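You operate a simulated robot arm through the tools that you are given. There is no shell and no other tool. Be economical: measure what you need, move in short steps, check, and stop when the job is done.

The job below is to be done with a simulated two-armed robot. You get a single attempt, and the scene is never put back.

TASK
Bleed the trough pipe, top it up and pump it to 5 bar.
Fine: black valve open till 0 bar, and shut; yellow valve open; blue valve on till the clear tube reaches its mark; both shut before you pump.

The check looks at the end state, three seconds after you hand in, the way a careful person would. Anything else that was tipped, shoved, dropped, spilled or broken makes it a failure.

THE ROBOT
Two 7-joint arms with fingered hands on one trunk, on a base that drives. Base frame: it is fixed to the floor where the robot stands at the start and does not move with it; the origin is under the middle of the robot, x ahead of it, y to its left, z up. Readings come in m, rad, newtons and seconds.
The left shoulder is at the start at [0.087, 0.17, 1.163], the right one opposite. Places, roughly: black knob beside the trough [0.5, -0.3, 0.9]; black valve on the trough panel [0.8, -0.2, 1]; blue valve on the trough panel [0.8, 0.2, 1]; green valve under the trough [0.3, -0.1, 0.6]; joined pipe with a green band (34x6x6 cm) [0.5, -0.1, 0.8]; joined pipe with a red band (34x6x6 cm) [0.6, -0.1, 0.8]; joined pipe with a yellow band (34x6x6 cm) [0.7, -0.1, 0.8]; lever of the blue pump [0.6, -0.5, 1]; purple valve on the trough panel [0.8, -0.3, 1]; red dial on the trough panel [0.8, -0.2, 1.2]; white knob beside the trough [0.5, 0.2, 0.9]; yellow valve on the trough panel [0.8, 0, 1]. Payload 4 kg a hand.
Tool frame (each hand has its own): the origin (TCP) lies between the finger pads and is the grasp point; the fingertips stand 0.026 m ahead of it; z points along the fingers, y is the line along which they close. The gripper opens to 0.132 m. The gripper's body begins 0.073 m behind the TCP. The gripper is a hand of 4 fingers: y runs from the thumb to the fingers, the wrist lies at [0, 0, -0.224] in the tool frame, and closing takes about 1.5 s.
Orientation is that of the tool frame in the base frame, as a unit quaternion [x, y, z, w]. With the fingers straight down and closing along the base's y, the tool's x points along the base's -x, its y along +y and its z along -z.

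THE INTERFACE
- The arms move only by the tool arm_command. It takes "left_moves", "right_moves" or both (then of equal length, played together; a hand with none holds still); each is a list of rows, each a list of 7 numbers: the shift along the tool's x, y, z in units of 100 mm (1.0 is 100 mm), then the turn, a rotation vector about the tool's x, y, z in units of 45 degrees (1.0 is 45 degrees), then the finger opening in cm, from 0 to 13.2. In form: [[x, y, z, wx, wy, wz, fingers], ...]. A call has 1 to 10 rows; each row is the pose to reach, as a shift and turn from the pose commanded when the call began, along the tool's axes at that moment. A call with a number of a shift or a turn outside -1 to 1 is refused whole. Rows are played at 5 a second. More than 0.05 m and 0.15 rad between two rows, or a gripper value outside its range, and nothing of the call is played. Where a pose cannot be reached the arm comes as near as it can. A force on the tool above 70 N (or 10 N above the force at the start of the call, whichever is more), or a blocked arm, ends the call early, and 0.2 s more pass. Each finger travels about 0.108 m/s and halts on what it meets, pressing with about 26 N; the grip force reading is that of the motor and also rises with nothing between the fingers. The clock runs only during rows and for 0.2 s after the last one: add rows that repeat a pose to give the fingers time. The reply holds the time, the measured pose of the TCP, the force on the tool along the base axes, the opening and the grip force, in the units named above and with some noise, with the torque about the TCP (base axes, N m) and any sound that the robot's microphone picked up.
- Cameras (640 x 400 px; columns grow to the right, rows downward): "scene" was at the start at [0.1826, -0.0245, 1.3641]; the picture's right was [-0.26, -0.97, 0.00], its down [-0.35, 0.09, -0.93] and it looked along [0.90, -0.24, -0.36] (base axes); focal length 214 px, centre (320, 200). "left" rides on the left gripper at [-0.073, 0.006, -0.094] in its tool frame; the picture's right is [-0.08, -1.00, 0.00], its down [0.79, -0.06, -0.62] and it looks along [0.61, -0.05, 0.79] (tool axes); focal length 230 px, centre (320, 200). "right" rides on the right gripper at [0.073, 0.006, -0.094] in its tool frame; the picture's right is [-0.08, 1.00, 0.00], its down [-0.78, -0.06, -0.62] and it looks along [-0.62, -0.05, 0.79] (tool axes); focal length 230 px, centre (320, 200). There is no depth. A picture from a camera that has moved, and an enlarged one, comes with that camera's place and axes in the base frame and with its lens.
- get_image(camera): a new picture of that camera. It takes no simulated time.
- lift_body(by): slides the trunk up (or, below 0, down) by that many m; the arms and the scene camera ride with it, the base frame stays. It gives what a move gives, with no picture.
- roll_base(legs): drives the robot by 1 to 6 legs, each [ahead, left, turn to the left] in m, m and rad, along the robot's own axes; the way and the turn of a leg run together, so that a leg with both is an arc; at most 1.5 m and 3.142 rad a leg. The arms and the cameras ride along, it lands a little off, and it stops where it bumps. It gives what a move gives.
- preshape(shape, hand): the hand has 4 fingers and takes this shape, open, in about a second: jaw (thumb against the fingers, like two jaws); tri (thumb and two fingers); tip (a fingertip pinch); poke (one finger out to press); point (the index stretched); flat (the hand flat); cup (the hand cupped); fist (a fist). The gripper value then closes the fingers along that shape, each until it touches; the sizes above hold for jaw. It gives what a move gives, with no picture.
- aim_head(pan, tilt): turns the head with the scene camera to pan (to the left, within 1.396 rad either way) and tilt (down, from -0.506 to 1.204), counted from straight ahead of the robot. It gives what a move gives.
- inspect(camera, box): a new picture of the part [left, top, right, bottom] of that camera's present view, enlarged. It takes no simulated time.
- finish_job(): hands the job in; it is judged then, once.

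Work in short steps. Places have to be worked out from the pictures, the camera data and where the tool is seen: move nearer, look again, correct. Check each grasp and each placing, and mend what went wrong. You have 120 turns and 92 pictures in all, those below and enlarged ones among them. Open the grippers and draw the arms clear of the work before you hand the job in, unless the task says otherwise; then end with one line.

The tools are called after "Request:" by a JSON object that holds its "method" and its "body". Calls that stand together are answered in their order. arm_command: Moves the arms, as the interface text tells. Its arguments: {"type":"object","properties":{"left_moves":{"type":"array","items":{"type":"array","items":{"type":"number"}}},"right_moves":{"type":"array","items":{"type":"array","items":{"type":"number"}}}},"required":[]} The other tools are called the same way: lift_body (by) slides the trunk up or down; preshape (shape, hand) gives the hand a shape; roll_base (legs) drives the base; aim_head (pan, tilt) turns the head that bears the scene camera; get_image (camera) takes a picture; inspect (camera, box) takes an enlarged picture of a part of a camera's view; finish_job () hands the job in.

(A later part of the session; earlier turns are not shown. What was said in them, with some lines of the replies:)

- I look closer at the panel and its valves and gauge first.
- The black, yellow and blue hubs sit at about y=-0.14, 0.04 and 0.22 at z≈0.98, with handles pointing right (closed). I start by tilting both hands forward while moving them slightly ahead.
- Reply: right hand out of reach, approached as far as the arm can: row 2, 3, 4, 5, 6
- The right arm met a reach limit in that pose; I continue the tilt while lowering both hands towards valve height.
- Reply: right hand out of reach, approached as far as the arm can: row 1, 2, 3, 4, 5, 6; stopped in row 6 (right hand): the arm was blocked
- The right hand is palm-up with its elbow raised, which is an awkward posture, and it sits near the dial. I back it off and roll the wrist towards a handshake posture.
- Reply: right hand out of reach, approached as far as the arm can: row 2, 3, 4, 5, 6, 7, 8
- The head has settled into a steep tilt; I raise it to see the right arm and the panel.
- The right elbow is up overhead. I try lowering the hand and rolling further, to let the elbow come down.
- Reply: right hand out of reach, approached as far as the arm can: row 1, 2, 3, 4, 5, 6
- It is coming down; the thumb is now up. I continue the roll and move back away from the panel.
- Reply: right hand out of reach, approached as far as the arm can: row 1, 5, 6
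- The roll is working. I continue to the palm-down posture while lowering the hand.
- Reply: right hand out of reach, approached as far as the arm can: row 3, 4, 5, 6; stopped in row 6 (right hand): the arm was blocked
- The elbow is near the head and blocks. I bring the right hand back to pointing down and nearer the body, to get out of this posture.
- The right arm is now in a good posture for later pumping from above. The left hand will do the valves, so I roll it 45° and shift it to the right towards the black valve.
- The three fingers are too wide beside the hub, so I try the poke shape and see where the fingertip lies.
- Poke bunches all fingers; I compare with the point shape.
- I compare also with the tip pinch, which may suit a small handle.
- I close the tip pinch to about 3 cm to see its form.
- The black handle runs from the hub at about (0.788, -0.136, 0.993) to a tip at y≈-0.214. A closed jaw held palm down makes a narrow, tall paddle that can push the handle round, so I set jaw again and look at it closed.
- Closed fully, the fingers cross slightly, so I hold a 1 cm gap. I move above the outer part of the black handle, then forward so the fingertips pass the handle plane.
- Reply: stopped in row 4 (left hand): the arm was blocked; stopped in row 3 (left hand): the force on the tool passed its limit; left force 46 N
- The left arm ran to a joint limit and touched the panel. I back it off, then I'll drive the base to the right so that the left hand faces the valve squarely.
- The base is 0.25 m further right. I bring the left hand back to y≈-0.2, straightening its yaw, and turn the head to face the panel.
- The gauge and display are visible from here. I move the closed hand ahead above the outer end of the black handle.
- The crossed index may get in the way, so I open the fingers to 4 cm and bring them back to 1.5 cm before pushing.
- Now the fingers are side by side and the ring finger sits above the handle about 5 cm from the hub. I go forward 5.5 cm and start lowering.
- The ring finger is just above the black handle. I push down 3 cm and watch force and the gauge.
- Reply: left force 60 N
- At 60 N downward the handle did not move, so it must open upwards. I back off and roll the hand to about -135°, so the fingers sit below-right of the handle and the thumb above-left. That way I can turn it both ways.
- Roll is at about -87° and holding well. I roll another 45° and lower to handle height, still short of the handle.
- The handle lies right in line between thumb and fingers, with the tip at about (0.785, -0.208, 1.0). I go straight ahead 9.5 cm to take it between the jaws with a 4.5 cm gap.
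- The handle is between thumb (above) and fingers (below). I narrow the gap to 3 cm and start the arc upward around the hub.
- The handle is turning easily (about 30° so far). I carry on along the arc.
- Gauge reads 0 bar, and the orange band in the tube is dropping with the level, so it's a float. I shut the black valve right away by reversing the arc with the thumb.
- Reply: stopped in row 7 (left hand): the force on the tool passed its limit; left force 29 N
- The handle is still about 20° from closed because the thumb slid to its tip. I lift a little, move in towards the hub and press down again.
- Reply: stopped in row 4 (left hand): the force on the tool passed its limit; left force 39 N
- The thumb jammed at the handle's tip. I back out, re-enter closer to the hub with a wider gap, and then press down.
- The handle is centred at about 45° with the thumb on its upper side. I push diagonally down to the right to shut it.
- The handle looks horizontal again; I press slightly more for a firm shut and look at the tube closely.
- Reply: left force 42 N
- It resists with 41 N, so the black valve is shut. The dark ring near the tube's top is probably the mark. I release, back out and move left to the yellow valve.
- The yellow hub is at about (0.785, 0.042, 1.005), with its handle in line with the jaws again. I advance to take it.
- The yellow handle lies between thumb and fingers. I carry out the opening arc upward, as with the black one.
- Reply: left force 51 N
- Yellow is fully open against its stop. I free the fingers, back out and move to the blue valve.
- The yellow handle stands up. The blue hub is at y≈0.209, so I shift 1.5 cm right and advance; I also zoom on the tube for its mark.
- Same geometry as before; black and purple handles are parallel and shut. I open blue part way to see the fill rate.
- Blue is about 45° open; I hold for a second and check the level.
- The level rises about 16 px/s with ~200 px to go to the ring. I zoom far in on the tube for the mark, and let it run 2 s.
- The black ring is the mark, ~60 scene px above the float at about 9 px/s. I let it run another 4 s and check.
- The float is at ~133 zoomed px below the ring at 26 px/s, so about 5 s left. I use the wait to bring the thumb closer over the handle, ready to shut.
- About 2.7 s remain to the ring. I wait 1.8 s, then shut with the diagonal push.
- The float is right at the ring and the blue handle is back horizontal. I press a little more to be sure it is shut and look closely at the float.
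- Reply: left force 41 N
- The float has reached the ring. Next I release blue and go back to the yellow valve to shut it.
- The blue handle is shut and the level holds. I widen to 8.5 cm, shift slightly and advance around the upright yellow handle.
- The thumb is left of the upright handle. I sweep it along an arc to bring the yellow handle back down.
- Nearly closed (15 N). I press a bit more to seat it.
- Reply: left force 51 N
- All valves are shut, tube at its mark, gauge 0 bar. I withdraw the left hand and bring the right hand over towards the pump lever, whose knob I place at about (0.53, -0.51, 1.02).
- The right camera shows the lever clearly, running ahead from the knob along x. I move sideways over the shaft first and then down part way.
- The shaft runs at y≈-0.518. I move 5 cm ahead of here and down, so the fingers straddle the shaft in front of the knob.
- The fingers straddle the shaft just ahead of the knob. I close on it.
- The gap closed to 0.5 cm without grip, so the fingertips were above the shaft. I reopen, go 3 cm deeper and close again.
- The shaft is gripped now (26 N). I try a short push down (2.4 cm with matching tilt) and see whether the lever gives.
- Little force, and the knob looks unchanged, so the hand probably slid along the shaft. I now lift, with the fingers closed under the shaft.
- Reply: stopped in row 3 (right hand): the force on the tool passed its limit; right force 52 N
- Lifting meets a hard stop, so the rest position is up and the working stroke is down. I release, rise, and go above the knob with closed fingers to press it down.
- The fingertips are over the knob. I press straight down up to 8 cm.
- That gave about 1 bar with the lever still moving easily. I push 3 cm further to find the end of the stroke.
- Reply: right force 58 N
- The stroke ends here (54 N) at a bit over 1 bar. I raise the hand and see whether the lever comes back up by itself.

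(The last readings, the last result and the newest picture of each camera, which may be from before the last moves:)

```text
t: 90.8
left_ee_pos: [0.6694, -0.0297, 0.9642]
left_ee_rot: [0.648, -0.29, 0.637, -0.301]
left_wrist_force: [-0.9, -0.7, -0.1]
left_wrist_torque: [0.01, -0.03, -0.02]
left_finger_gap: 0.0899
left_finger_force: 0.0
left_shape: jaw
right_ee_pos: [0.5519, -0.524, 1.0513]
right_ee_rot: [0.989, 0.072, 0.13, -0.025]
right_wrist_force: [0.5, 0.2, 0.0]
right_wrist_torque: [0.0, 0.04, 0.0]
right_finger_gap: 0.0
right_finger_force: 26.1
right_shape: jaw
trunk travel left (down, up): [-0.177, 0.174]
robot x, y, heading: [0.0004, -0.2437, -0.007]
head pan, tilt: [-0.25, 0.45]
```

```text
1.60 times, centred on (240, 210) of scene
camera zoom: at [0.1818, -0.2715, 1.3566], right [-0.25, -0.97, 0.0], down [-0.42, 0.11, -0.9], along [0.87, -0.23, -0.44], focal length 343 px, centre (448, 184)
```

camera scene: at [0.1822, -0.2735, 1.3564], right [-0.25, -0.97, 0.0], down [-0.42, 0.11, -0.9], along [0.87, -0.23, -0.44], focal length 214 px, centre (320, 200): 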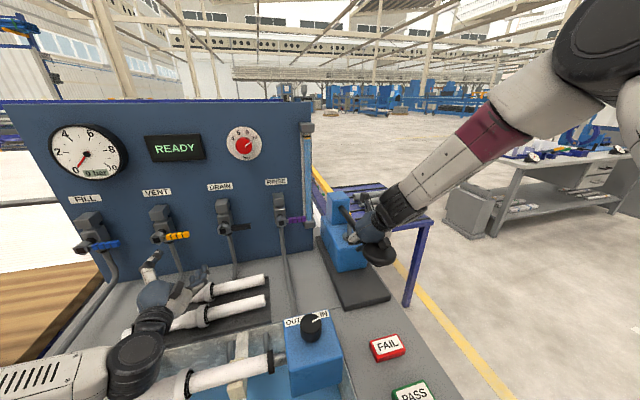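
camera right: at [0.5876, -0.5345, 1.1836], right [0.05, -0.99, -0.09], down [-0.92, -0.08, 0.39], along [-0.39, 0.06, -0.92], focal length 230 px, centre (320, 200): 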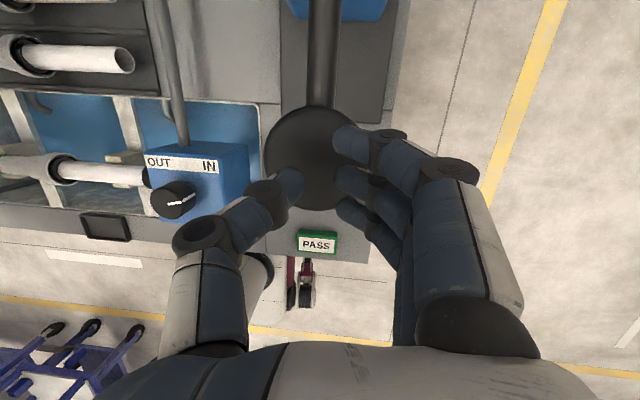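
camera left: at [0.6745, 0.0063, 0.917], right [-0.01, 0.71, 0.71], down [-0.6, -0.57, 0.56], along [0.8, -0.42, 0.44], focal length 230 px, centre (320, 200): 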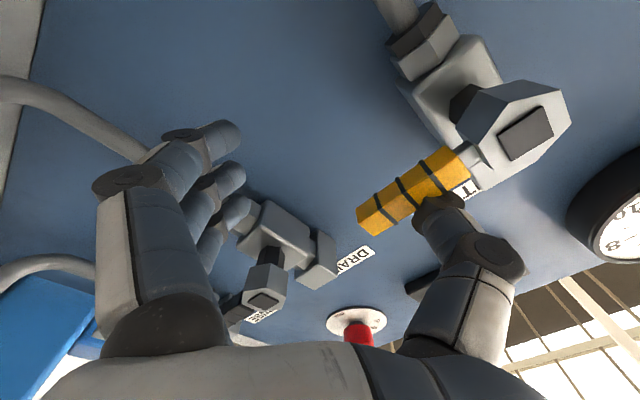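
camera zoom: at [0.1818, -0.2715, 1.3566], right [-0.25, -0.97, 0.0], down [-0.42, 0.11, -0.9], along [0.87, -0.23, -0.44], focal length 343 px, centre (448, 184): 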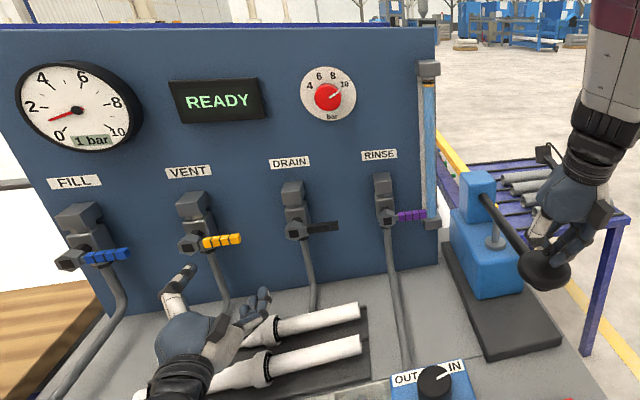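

The lever springs back up fully, and the gauge stays at about 1.2 bar. I make a second full stroke, then return up, all in one call.

Request:
{"method": "arm_command", "body": {"right_moves": [[-0.03, 0, 0.25, 0, 0, 0, 1.6], [-0.07, 0, 0.5, 0, 0, 0, 1.6], [-0.1, 0, 0.7, 0, 0, 0, 1.6], [-0.13, 0, 0.85, 0, 0, 0, 1.6], [-0.13, 0, 0.85, 0, 0, 0, 1.6], [-0.1, 0, 0.6, 0, 0, 0, 1.6], [-0.05, 0, 0.3, 0, 0, 0, 1.6], [0, 0, 0, 0, 0, 0, 1.6], [0, 0, 0, 0, 0, 0, 1.6]]}}

Request:
{"method": "inspect", "body": {"camera": "scene", "box": [40, 110, 140, 190]}}

```text
t: 92.8
left_ee_pos: [0.67, -0.0293, 0.9644]
left_ee_rot: [0.648, -0.29, 0.637, -0.301]
left_wrist_force: [0.6, -0.1, -0.5]
left_wrist_torque: [-0.02, 0.02, -0.03]
left_finger_gap: 0.0899
left_finger_force: 0.1
left_shape: jaw
right_ee_pos: [0.5544, -0.5226, 1.0526]
right_ee_rot: [0.989, 0.073, 0.13, -0.022]
right_wrist_force: [0.1, -0.5, -0.5]
right_wrist_torque: [0.01, 0.02, 0.02]
right_finger_gap: 0.0001
right_finger_force: 25.8
right_shape: jaw
trunk travel left (down, up): [-0.177, 0.174]
robot x, y, heading: [-0.0009, -0.2465, -0.008]
head pan, tilt: [-0.25, 0.45]
```

```text
5.00 times, centred on (90, 150) of scene
camera zoom: at [0.1822, -0.2714, 1.3565], right [-0.25, -0.97, 0.0], down [-0.42, 0.11, -0.9], along [0.87, -0.23, -0.44], focal length 1072 px, centre (1470, 450)
```

zoom: 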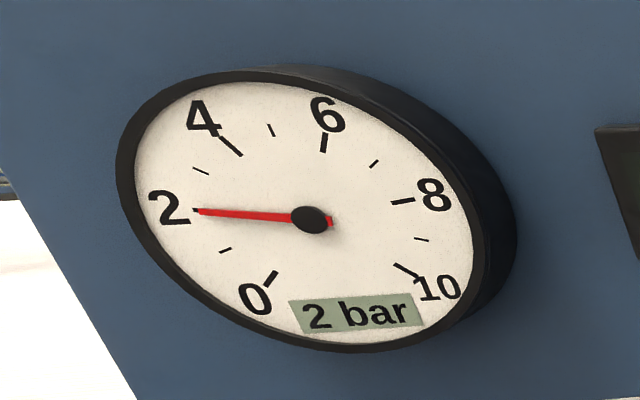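

It reads about 2 bar. I make two more full strokes and then check.

Request:
{"method": "arm_command", "body": {"right_moves": [[-0.03, 0, 0.25, 0, 0, 0, 1.6], [-0.07, 0, 0.5, 0, 0, 0, 1.6], [-0.1, 0, 0.7, 0, 0, 0, 1.6], [-0.13, 0, 0.85, 0, 0, 0, 1.6], [-0.13, 0, 0.85, 0, 0, 0, 1.6], [-0.1, 0, 0.6, 0, 0, 0, 1.6], [-0.05, 0, 0.3, 0, 0, 0, 1.6], [0, 0, 0, 0, 0, 0, 1.6], [0, 0, 0, 0, 0, 0, 1.6]]}}

Request:
{"method": "inspect", "body": {"camera": "scene", "box": [40, 110, 140, 190]}}

```text
t: 94.8
left_ee_pos: [0.6701, -0.0286, 0.9653]
left_ee_rot: [0.648, -0.29, 0.637, -0.301]
left_wrist_force: [0.6, 0.0, -0.1]
left_wrist_torque: [0.03, -0.01, -0.03]
left_finger_gap: 0.0899
left_finger_force: 0.0
left_shape: jaw
right_ee_pos: [0.5526, -0.5216, 1.0515]
right_ee_rot: [0.988, 0.075, 0.13, -0.02]
right_wrist_force: [0.0, 0.1, 0.0]
right_wrist_torque: [-0.04, 0.0, -0.01]
right_finger_gap: 0.0
right_finger_force: 26.2
right_shape: jaw
trunk travel left (down, up): [-0.177, 0.174]
robot x, y, heading: [0.0014, -0.2453, -0.004]
head pan, tilt: [-0.25, 0.45]
```

```text
5.00 times, centred on (90, 150) of scene
camera zoom: at [0.1822, -0.2714, 1.3565], right [-0.25, -0.97, 0.0], down [-0.42, 0.11, -0.9], along [0.87, -0.23, -0.44], focal length 1072 px, centre (1470, 450)
```

zoom: 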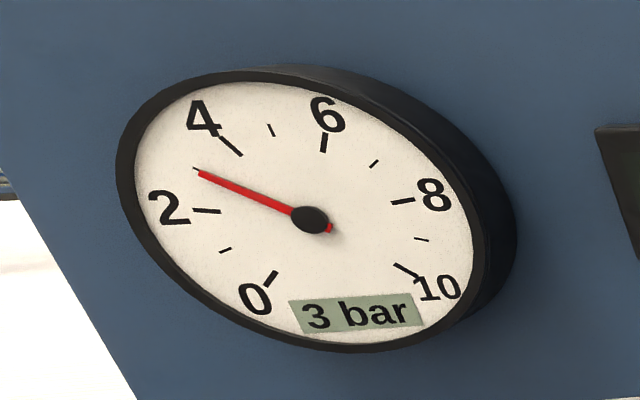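

Exactly 3 bar after three strokes, so about 1 bar each. A fourth stroke follows.

Request:
{"method": "arm_command", "body": {"right_moves": [[-0.03, 0, 0.25, 0, 0, 0, 1.6], [-0.07, 0, 0.5, 0, 0, 0, 1.6], [-0.1, 0, 0.7, 0, 0, 0, 1.6], [-0.13, 0, 0.85, 0, 0, 0, 1.6], [-0.13, 0, 0.85, 0, 0, 0, 1.6], [-0.1, 0, 0.6, 0, 0, 0, 1.6], [-0.05, 0, 0.3, 0, 0, 0, 1.6], [0, 0, 0, 0, 0, 0, 1.6], [0, 0, 0, 0, 0, 0, 1.6]]}}

Request:
{"method": "inspect", "body": {"camera": "scene", "box": [40, 110, 140, 190]}}

```text
t: 96.8
left_ee_pos: [0.6695, -0.0289, 0.9651]
left_ee_rot: [0.648, -0.289, 0.637, -0.302]
left_wrist_force: [-0.6, 0.4, 0.1]
left_wrist_torque: [-0.05, -0.02, 0.01]
left_finger_gap: 0.0899
left_finger_force: 0.0
left_shape: jaw
right_ee_pos: [0.5526, -0.5214, 1.0515]
right_ee_rot: [0.988, 0.076, 0.131, -0.02]
right_wrist_force: [0.1, 1.0, 0.7]
right_wrist_torque: [0.0, 0.0, -0.01]
right_finger_gap: 0.0
right_finger_force: 25.8
right_shape: jaw
trunk travel left (down, up): [-0.177, 0.174]
robot x, y, heading: [0.0009, -0.2501, -0.003]
head pan, tilt: [-0.25, 0.45]
```

```text
5.00 times, centred on (90, 150) of scene
camera zoom: at [0.1822, -0.2714, 1.3565], right [-0.25, -0.97, 0.0], down [-0.42, 0.11, -0.9], along [0.87, -0.23, -0.44], focal length 1072 px, centre (1470, 450)
```

zoom: 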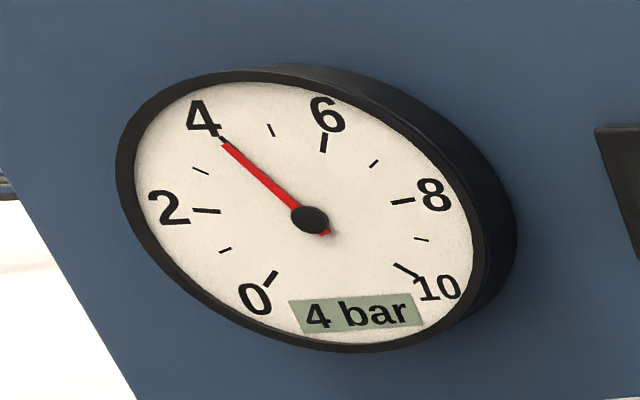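

It is at 4 bar; one last full stroke should bring it to 5.

Request:
{"method": "arm_command", "body": {"right_moves": [[-0.03, 0, 0.25, 0, 0, 0, 1.6], [-0.07, 0, 0.5, 0, 0, 0, 1.6], [-0.1, 0, 0.7, 0, 0, 0, 1.6], [-0.13, 0, 0.85, 0, 0, 0, 1.6], [-0.13, 0, 0.85, 0, 0, 0, 1.6], [-0.1, 0, 0.6, 0, 0, 0, 1.6], [-0.05, 0, 0.3, 0, 0, 0, 1.6], [0, 0, 0, 0, 0, 0, 1.6], [0, 0, 0, 0, 0, 0, 1.6]]}}

Request:
{"method": "inspect", "body": {"camera": "scene", "box": [40, 110, 140, 190]}}

```text
t: 98.8
left_ee_pos: [0.6691, -0.0288, 0.965]
left_ee_rot: [0.648, -0.289, 0.637, -0.301]
left_wrist_force: [0.7, -1.0, 1.4]
left_wrist_torque: [-0.02, 0.01, 0.03]
left_finger_gap: 0.0898
left_finger_force: 0.0
left_shape: jaw
right_ee_pos: [0.5531, -0.5223, 1.053]
right_ee_rot: [0.988, 0.076, 0.13, -0.019]
right_wrist_force: [-0.1, 0.0, 0.6]
right_wrist_torque: [0.01, 0.02, -0.01]
right_finger_gap: 0.0002
right_finger_force: 25.8
right_shape: jaw
trunk travel left (down, up): [-0.177, 0.174]
robot x, y, heading: [-0.0016, -0.2462, -0.002]
head pan, tilt: [-0.25, 0.45]
```

```text
5.00 times, centred on (90, 150) of scene
camera zoom: at [0.1822, -0.2715, 1.3565], right [-0.25, -0.97, 0.0], down [-0.42, 0.11, -0.9], along [0.87, -0.23, -0.44], focal length 1072 px, centre (1470, 450)
```

zoom: 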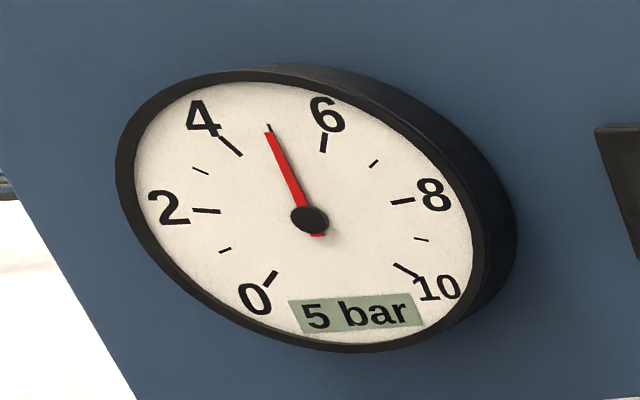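

5 bar. I open the hands and draw both arms up and back, clear of the work.

Request:
{"method": "arm_command", "body": {"right_moves": [[0, 0, -0.2, 0, 0, 0, 3], [0, 0, -0.45, 0, 0, 0, 6], [0, 0, -0.7, 0, 0, 0, 9], [-0.2, 0.2, -0.95, 0, 0, 0, 13], [-0.4, 0.4, -1.0, 0, 0, 0, 13]], "left_moves": [[0.12, -0.14, -0.05, 0, 0, 0, 9], [0.26, -0.3, -0.2, 0, 0, 0, 10], [0.4, -0.46, -0.4, 0, 0, 0, 11], [0.5, -0.58, -0.6, 0, 0, 0, 12], [0.52, -0.6, -0.8, 0, 0, 0, 13]]}}

Request:
{"method": "get_image", "body": {"camera": "scene"}}

Request:
{"method": "inspect", "body": {"camera": "scene", "box": [20, 90, 340, 290]}}

```text
t: 100.0
left_ee_pos: [0.5884, -0.0315, 1.0452]
left_ee_rot: [0.648, -0.29, 0.636, -0.301]
left_wrist_force: [0.0, -0.3, 0.1]
left_wrist_torque: [0.04, 0.03, -0.03]
left_finger_gap: 0.1299
left_finger_force: 0.0
left_shape: jaw
right_ee_pos: [0.4952, -0.5732, 1.1406]
right_ee_rot: [0.988, 0.074, 0.136, -0.028]
right_wrist_force: [-0.1, -0.6, 1.3]
right_wrist_torque: [0.0, -0.02, -0.02]
right_finger_gap: 0.1298
right_finger_force: 0.1
right_shape: jaw
trunk travel left (down, up): [-0.177, 0.174]
robot x, y, heading: [-0.0016, -0.2455, -0.009]
head pan, tilt: [-0.25, 0.45]
```

```text
5 pictures are left
camera scene: at [0.1821, -0.2746, 1.3699], right [-0.28, -0.96, 0.0], down [-0.29, 0.09, -0.95], along [0.91, -0.27, -0.3], focal length 214 px, centre (320, 200)
```

scene: 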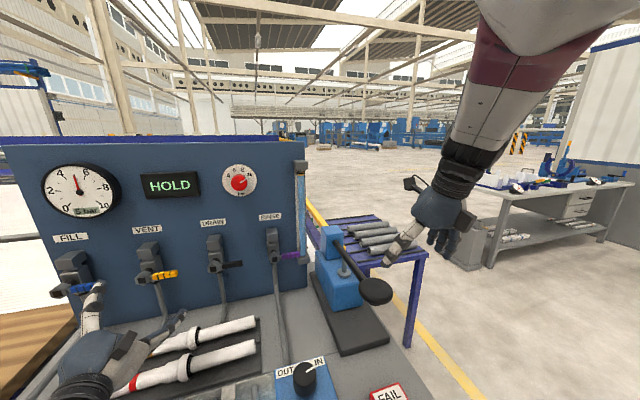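

```text
2.00 times, centred on (180, 190) of scene
camera zoom: at [0.1821, -0.2746, 1.3699], right [-0.28, -0.96, 0.0], down [-0.29, 0.09, -0.95], along [0.91, -0.27, -0.3], focal length 429 px, centre (600, 220)
```

zoom: 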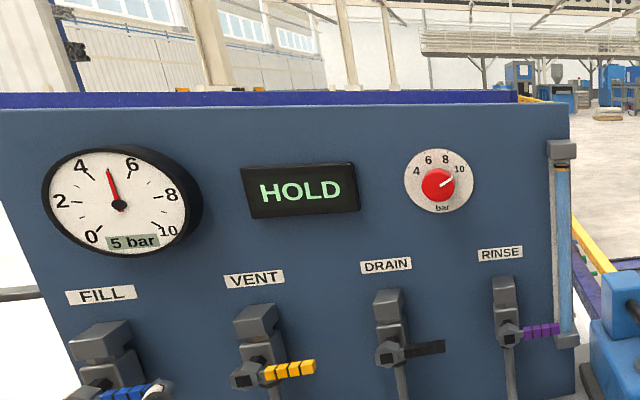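

Gauge 5 bar, display HOLD, all handles closed. I check the tube float once more.

Request:
{"method": "inspect", "body": {"camera": "scene", "box": [280, 150, 330, 190]}}

```text
10.00 times, centred on (305, 170) of scene
camera zoom: at [0.1821, -0.2746, 1.3699], right [-0.28, -0.96, 0.0], down [-0.29, 0.09, -0.95], along [0.91, -0.27, -0.3], focal length 2145 px, centre (470, 500)
```

zoom: 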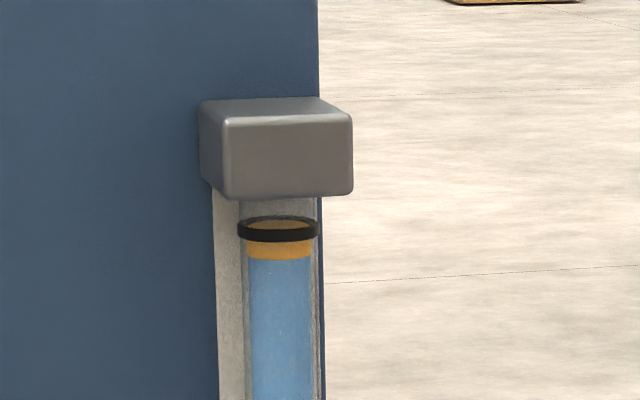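

The float sits at the ring, the gauge holds 5 bar, and the arms are clear with hands open, so I hand in.

Request:
{"method": "finish_job", "body": {}}

```text
The job is handed in.
```

The trough pipe was bled to 0 bar, topped up to the tube's mark and pumped to 5 bar, with the black, yellow and blue valves shut before pumping. At hand-in the gauge held 5 bar and the display read HOLD.
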